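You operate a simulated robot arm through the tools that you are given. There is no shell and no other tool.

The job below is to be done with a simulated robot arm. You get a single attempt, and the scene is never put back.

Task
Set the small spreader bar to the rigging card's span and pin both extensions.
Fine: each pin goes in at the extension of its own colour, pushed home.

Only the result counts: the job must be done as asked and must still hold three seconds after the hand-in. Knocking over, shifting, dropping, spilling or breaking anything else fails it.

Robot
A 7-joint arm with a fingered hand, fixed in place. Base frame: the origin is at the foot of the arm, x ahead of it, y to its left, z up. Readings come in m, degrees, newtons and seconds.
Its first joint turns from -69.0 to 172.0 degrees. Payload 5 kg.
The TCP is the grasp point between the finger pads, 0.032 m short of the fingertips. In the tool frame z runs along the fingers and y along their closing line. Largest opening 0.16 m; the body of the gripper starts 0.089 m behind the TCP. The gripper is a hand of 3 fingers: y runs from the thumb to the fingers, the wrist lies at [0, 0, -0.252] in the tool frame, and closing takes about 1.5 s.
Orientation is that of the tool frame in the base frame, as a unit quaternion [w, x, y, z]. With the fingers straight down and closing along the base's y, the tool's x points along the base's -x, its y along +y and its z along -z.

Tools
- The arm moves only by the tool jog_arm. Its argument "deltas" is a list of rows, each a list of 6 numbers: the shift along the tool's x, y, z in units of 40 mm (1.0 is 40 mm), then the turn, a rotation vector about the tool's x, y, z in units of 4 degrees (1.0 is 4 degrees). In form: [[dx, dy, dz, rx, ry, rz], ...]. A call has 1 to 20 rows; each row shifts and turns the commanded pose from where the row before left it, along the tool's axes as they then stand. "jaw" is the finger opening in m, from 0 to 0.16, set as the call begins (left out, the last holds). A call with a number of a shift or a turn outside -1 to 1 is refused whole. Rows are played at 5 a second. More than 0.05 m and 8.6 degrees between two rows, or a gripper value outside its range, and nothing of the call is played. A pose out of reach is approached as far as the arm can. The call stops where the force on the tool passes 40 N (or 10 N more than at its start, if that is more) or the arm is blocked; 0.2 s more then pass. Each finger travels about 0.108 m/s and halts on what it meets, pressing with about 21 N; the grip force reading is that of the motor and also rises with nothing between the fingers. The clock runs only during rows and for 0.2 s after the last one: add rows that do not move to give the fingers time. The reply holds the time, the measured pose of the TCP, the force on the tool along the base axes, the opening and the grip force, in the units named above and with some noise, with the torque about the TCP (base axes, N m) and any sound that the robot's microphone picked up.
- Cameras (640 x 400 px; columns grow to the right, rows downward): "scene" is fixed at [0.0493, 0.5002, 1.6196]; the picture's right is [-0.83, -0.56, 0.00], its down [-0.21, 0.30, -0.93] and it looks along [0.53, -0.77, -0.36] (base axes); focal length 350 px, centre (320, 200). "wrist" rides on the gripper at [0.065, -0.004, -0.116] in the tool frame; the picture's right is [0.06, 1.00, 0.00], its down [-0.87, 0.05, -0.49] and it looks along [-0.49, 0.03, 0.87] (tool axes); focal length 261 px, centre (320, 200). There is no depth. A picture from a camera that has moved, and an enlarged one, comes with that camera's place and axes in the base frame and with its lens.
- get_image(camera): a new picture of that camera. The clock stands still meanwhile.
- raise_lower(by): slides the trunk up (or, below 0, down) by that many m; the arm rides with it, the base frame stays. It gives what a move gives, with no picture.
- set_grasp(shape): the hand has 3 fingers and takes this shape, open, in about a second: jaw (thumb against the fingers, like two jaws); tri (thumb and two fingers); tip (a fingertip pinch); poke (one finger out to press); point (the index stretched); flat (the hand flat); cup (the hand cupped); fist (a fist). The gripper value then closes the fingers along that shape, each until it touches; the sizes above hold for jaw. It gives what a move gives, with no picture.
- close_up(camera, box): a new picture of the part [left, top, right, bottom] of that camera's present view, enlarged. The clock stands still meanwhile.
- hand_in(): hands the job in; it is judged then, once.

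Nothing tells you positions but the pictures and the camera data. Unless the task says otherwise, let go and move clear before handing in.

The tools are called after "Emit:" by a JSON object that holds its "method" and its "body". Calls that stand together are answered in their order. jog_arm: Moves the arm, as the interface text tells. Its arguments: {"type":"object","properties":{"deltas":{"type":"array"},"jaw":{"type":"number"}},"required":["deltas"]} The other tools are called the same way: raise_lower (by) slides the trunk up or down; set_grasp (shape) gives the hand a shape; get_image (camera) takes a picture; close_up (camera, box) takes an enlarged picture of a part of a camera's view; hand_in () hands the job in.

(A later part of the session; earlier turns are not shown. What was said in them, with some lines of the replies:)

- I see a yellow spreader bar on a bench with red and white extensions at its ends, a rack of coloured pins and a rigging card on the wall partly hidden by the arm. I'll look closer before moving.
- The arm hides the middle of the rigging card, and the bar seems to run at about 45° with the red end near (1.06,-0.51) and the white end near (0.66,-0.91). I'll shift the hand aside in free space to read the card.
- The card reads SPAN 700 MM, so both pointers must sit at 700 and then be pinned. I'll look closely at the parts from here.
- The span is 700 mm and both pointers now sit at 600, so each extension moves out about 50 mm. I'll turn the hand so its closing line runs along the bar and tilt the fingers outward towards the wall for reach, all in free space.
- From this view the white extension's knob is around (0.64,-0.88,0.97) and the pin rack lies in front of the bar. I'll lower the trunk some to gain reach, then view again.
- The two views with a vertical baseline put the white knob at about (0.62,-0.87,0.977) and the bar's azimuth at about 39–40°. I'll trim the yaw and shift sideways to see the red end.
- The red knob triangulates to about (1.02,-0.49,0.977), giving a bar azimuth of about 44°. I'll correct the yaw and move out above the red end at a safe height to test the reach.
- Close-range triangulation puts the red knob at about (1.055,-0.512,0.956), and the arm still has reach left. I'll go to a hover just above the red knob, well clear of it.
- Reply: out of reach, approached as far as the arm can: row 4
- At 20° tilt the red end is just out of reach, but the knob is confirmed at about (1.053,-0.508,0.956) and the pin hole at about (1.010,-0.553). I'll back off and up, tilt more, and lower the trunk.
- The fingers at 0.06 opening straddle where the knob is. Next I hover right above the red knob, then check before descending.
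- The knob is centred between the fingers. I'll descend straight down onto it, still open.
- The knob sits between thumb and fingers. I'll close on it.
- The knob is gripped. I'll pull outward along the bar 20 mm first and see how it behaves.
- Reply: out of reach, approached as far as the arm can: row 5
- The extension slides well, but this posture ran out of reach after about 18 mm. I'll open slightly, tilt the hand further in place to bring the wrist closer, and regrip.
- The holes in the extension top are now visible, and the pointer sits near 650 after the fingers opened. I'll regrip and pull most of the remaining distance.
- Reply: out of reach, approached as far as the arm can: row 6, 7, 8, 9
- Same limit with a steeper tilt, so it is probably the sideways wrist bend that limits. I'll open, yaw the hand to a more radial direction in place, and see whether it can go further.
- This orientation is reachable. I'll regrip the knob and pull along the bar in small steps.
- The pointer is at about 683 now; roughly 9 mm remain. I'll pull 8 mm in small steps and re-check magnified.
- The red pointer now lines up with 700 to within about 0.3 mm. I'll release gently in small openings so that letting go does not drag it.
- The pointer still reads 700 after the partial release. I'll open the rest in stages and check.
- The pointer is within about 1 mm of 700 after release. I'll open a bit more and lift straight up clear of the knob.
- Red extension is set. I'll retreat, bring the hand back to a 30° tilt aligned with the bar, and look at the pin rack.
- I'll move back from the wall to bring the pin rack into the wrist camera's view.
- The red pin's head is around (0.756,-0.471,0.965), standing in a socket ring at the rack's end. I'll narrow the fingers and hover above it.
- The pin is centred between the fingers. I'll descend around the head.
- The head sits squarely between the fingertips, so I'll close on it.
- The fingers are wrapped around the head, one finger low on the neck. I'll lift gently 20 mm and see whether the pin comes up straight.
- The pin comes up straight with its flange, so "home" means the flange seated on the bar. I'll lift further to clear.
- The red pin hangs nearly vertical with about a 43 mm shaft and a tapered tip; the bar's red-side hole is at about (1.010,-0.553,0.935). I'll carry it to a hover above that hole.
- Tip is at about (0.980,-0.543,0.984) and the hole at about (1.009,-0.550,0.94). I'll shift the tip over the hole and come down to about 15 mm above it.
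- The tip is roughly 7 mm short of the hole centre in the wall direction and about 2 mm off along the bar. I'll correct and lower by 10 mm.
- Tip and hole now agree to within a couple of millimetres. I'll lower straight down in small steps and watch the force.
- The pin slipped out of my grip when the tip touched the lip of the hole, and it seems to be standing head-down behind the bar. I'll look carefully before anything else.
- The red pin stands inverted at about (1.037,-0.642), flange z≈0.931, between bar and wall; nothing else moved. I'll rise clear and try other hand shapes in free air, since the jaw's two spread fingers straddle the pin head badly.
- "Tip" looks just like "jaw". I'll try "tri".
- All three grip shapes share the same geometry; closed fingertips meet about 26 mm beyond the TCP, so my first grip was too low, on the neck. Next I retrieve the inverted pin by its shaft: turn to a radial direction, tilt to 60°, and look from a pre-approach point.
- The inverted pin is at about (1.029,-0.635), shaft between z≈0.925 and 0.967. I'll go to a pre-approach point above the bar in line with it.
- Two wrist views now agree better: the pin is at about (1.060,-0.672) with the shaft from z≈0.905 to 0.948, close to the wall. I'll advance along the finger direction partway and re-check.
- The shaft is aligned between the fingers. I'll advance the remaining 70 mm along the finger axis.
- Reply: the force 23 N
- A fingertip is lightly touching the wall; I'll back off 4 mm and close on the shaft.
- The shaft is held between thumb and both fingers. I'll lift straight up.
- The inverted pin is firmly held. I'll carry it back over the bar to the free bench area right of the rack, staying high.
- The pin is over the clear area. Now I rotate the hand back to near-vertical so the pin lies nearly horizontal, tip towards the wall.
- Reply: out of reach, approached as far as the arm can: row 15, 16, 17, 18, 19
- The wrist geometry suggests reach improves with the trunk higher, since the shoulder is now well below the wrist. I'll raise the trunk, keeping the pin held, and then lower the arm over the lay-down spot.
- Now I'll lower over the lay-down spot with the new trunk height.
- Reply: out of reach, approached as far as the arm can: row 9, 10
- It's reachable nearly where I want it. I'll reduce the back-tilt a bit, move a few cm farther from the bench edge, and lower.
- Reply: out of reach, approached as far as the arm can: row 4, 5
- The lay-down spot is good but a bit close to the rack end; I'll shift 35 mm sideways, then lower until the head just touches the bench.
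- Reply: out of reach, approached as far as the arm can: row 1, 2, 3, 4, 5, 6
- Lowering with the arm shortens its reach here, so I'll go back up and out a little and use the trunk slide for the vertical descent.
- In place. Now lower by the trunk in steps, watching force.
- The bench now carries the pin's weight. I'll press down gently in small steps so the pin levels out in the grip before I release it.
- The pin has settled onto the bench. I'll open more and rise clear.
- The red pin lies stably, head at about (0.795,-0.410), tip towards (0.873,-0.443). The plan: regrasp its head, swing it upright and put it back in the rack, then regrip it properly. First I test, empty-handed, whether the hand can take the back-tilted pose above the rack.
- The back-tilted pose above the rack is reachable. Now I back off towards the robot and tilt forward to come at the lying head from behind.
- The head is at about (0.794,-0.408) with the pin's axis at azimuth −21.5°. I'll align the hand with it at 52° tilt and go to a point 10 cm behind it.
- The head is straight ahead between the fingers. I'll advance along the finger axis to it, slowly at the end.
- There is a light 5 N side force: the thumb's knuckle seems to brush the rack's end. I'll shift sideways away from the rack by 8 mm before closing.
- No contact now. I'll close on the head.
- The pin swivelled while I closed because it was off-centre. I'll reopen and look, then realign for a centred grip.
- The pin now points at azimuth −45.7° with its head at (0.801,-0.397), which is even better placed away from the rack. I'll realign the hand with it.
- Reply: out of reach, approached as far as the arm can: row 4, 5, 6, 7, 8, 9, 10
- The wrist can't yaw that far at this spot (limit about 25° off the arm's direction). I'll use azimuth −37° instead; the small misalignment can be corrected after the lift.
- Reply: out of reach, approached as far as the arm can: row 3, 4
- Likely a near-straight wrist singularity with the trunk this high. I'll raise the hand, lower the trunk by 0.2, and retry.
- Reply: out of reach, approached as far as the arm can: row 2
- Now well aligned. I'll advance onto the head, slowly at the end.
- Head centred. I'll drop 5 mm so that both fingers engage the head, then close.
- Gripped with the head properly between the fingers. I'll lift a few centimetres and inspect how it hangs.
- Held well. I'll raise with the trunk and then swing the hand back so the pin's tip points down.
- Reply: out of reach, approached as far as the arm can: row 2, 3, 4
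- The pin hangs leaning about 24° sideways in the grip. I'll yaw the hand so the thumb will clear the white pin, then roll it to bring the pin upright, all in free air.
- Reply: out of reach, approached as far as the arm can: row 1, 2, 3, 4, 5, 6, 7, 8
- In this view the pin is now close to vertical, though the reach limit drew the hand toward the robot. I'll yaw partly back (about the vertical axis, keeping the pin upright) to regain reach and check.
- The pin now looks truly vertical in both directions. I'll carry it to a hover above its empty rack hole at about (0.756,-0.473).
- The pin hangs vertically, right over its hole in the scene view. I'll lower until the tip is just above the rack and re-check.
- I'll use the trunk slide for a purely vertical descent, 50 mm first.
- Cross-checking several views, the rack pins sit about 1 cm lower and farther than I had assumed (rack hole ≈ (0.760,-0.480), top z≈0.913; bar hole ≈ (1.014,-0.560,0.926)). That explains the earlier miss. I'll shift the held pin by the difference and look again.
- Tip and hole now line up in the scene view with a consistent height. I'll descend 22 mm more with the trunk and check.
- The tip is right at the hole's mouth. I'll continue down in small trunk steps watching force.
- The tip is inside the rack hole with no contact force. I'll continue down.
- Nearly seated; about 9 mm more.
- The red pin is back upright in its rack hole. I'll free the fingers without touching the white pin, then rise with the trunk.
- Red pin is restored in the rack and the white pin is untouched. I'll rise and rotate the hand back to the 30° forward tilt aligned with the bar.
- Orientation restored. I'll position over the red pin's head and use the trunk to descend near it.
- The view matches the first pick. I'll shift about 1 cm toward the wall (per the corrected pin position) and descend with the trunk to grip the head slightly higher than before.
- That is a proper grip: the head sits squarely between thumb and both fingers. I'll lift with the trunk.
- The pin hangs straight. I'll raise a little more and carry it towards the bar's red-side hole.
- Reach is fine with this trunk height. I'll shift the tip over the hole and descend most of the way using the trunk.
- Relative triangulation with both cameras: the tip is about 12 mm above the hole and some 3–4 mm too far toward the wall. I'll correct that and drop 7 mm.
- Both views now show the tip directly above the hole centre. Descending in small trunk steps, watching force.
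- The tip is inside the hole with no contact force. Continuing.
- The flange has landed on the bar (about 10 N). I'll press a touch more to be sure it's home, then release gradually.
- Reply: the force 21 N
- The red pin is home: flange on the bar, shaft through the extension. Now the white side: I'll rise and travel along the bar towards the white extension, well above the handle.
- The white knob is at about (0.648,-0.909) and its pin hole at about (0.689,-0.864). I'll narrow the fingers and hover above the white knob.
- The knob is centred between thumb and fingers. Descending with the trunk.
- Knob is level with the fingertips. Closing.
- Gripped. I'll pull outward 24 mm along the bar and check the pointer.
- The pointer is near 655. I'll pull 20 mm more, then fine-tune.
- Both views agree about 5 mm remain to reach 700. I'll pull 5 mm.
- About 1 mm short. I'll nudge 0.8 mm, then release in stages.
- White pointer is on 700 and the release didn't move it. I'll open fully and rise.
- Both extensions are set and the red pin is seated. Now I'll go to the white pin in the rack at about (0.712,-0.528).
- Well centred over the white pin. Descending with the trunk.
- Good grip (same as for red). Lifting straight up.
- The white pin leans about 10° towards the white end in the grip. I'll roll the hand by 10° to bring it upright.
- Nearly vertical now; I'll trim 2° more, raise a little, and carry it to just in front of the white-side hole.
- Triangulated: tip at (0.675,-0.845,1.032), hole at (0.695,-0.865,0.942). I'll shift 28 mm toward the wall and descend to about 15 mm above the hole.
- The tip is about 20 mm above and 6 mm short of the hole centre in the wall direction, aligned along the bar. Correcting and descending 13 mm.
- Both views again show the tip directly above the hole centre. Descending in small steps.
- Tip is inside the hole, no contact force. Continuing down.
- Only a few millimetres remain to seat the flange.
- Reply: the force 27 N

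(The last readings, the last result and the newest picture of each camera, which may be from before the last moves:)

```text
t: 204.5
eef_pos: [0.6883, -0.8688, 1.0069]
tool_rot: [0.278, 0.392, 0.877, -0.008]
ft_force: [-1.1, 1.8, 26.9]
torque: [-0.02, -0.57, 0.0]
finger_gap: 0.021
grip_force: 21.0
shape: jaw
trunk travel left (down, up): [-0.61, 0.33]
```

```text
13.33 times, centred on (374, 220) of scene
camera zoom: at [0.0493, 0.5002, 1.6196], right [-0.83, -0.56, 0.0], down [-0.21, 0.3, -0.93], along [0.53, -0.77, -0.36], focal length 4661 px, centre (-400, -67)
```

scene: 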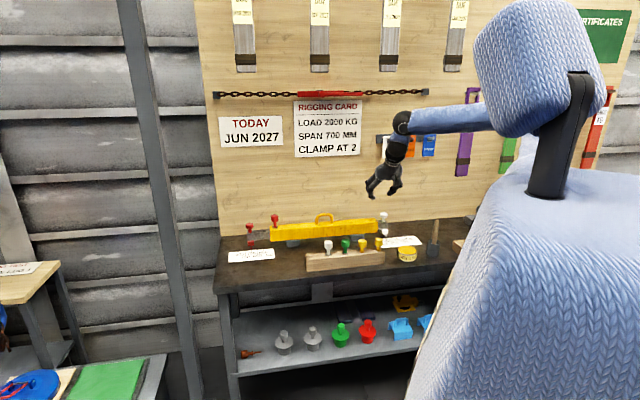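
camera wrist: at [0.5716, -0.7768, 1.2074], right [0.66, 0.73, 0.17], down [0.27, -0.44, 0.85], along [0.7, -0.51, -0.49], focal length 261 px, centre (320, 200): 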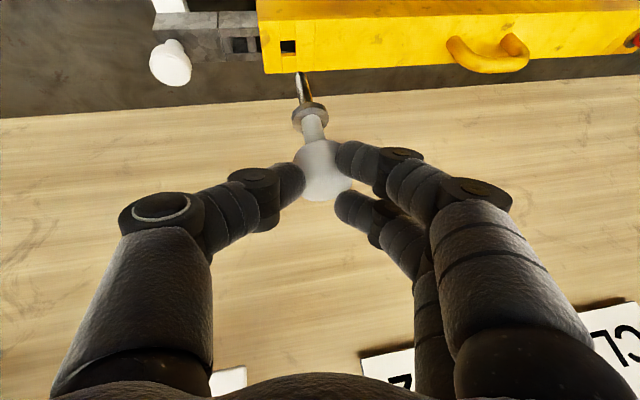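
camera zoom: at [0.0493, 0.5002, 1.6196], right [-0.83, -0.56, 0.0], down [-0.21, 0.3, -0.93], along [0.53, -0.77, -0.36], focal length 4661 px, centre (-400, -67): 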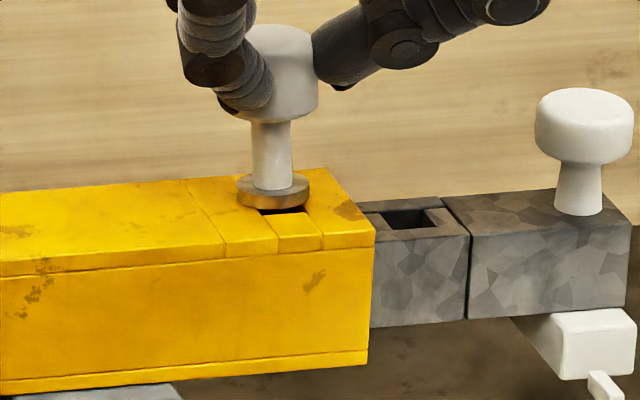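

The resistance came exactly at the height where the red one seated, so the flange is on the bar. I'll release gently and inspect.

Emit:
{"method": "raise_lower", "body": {"by": 0.002}}

Emit:
{"method": "jog_arm", "body": {"deltas": [[0, 0, 0, 0, 0, 0], [0, 0, 0, 0, 0, 0]], "jaw": 0.025}}

Emit:
{"method": "jog_arm", "body": {"deltas": [[0, 0, 0, 0, 0, 0], [0, 0, 0, 0, 0, 0], [0, 0, 0, 0, 0, 0]], "jaw": 0.055}}

Emit:
{"method": "close_up", "body": {"camera": "scene", "box": [350, 205, 398, 235]}}

Emit:
{"method": "get_image", "body": {"camera": "wrist"}}

```text
t: 205.0
eef_pos: [0.6876, -0.8686, 1.0081]
tool_rot: [0.277, 0.391, 0.877, -0.008]
ft_force: [0.4, 0.8, 24.5]
torque: [-0.01, -0.59, 0.04]
finger_gap: 0.0211
grip_force: 21.3
shape: jaw
trunk travel left (down, up): [-0.612, 0.328]
```

```text
t: 205.6
eef_pos: [0.6887, -0.8685, 1.0063]
tool_rot: [0.276, 0.392, 0.878, -0.008]
ft_force: [0.5, 0.0, 17.9]
torque: [0.07, -0.63, 0.0]
finger_gap: 0.027
grip_force: 0.0
shape: jaw
trunk travel left (down, up): [-0.612, 0.328]
```

```text
t: 206.4
eef_pos: [0.6893, -0.8701, 1.0043]
tool_rot: [0.274, 0.393, 0.878, -0.006]
ft_force: [0.7, -0.3, -0.1]
torque: [0.01, 0.03, 0.04]
finger_gap: 0.0543
grip_force: 0.0
shape: jaw
trunk travel left (down, up): [-0.612, 0.328]
```

```text
13.33 times, centred on (374, 220) of scene
camera zoom: at [0.0493, 0.5002, 1.6196], right [-0.83, -0.56, 0.0], down [-0.21, 0.3, -0.93], along [0.53, -0.77, -0.36], focal length 4661 px, centre (-400, -67)
```

zoom: 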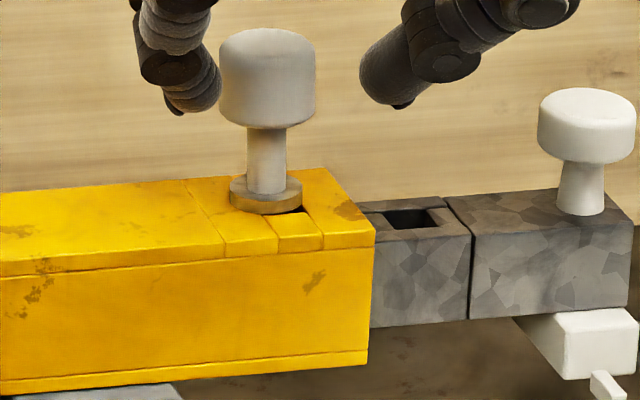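

```text
taken
camera wrist: at [0.5953, -0.8011, 1.0694], right [0.66, 0.73, 0.17], down [0.27, -0.45, 0.85], along [0.7, -0.51, -0.49], focal length 261 px, centre (320, 200)
```

wrist: 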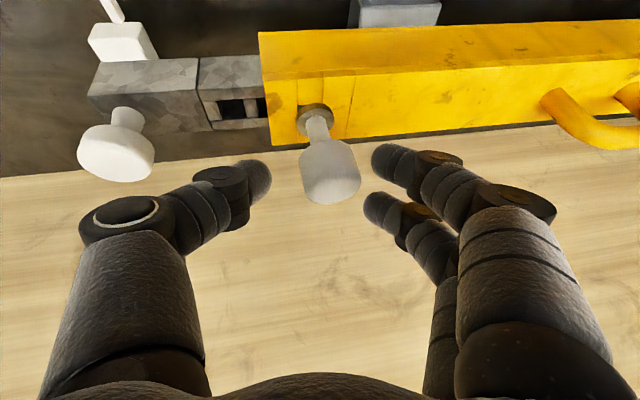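

The white pin stands upright with its flange flat on the bar. I'll rise clear and inspect both ends.

Emit:
{"method": "raise_lower", "body": {"by": 0.12}}

Emit:
{"method": "jog_arm", "body": {"deltas": [[0.5, 0, -0.29, 0, 0, 0], [0.8, 0, -0.46, 0, 0, 0], [0.8, 0, -0.46, 0, 0, 0], [0.8, 0, -0.46, 0, 0, 0], [0, 0, 0, 0, 0, 0]]}}

Emit:
{"method": "get_image", "body": {"camera": "scene"}}

Emit:
{"method": "close_up", "body": {"camera": "scene", "box": [360, 210, 424, 250]}}

Emit:
{"method": "close_up", "body": {"camera": "scene", "box": [230, 215, 294, 255]}}

Emit:
{"method": "get_image", "body": {"camera": "wrist"}}

```text
t: 207.9
eef_pos: [0.6886, -0.87, 1.1242]
tool_rot: [0.275, 0.392, 0.878, -0.007]
ft_force: [0.2, -0.5, -0.4]
torque: [-0.01, 0.01, 0.0]
finger_gap: 0.0545
grip_force: 0.1
shape: jaw
trunk travel left (down, up): [-0.732, 0.208]
```

```text
t: 209.1
eef_pos: [0.5933, -0.7783, 1.1224]
tool_rot: [0.275, 0.392, 0.878, -0.006]
ft_force: [0.3, -0.4, 0.4]
torque: [0.03, 0.0, 0.04]
finger_gap: 0.0548
grip_force: 0.0
shape: jaw
trunk travel left (down, up): [-0.732, 0.208]
```

```text
taken
```

scene: 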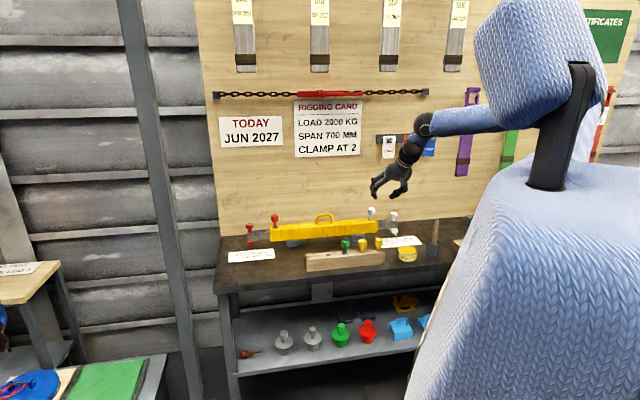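

```text
10.00 times, centred on (392, 230) of scene
camera zoom: at [0.0493, 0.5002, 1.6196], right [-0.83, -0.56, 0.0], down [-0.21, 0.3, -0.93], along [0.53, -0.77, -0.36], focal length 3496 px, centre (-400, -100)
```

zoom: 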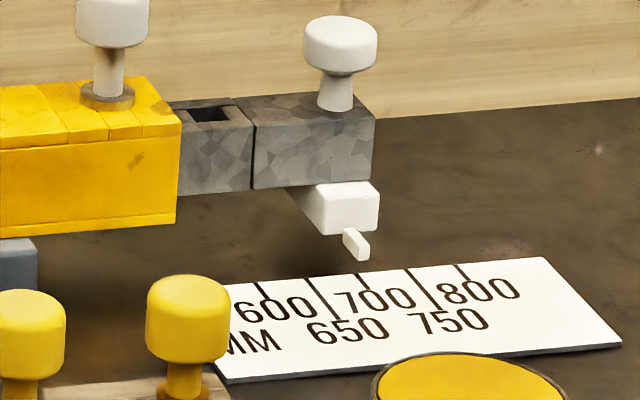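

```text
10.00 times, centred on (262, 235) of scene
camera zoom: at [0.0493, 0.5002, 1.6196], right [-0.83, -0.56, 0.0], down [-0.21, 0.3, -0.93], along [0.53, -0.77, -0.36], focal length 3496 px, centre (900, -150)
```

zoom: 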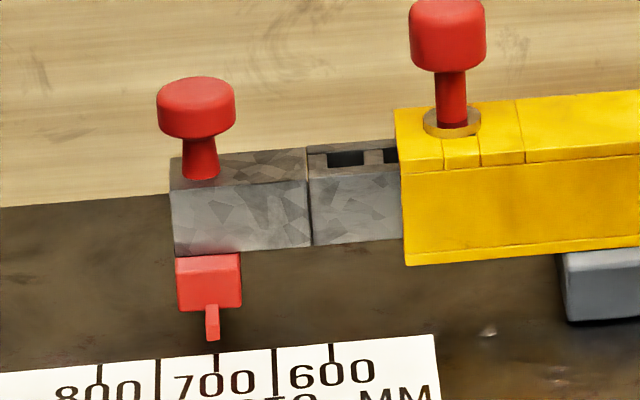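

```text
taken
camera wrist: at [0.5011, -0.7083, 1.1881], right [0.66, 0.73, 0.17], down [0.27, -0.45, 0.85], along [0.7, -0.51, -0.49], focal length 261 px, centre (320, 200)
```

wrist: 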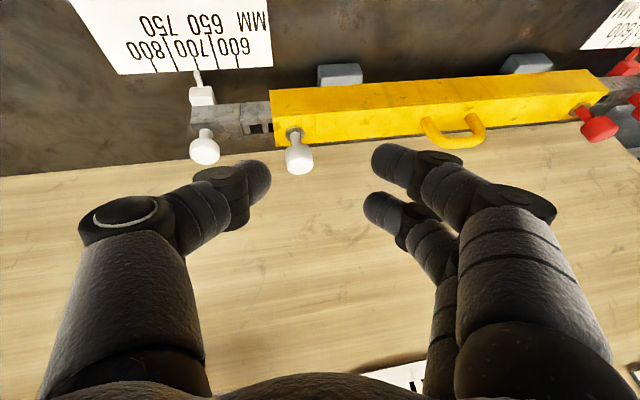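

Both pointers read 700 within about a millimetre. Both colour-matched pins are upright with their flanges flat on the bar, and the rack, remaining pins and cards are undisturbed. The hand is empty and clear, so I'm handing in.

Emit:
{"method": "hand_in", "body": {}}

```text
The job is handed in.
```

The spreader bar is set to the card's 700 mm span, and both extensions are pinned with the pin of their own colour. I've handed it in; no verdict has come back yet.

- **Span:** both pointers sit at 700. The camera views put each about 1 mm past the mark, so the actual span is roughly 702 mm.
- **Pins:** red is in the red extension and white is in the white one. Both stand upright with their flanges resting on the bar, and each was pressed down with about 20–27 N.
- **Dropped pin:** the red pin slipped out of the hand on the first try and landed behind the bar. I recovered it, put it back in its rack slot, then re-gripped it and seated it. If a dropped pin counts as a drop, that could fail the job.
- **Rack contact:** the thumb brushed the end of the pin rack once with about 5 N. The rack did not move in the pictures.

Nothing else looked disturbed in the final pictures, and the hand was empty and clear of the bench when I handed in.
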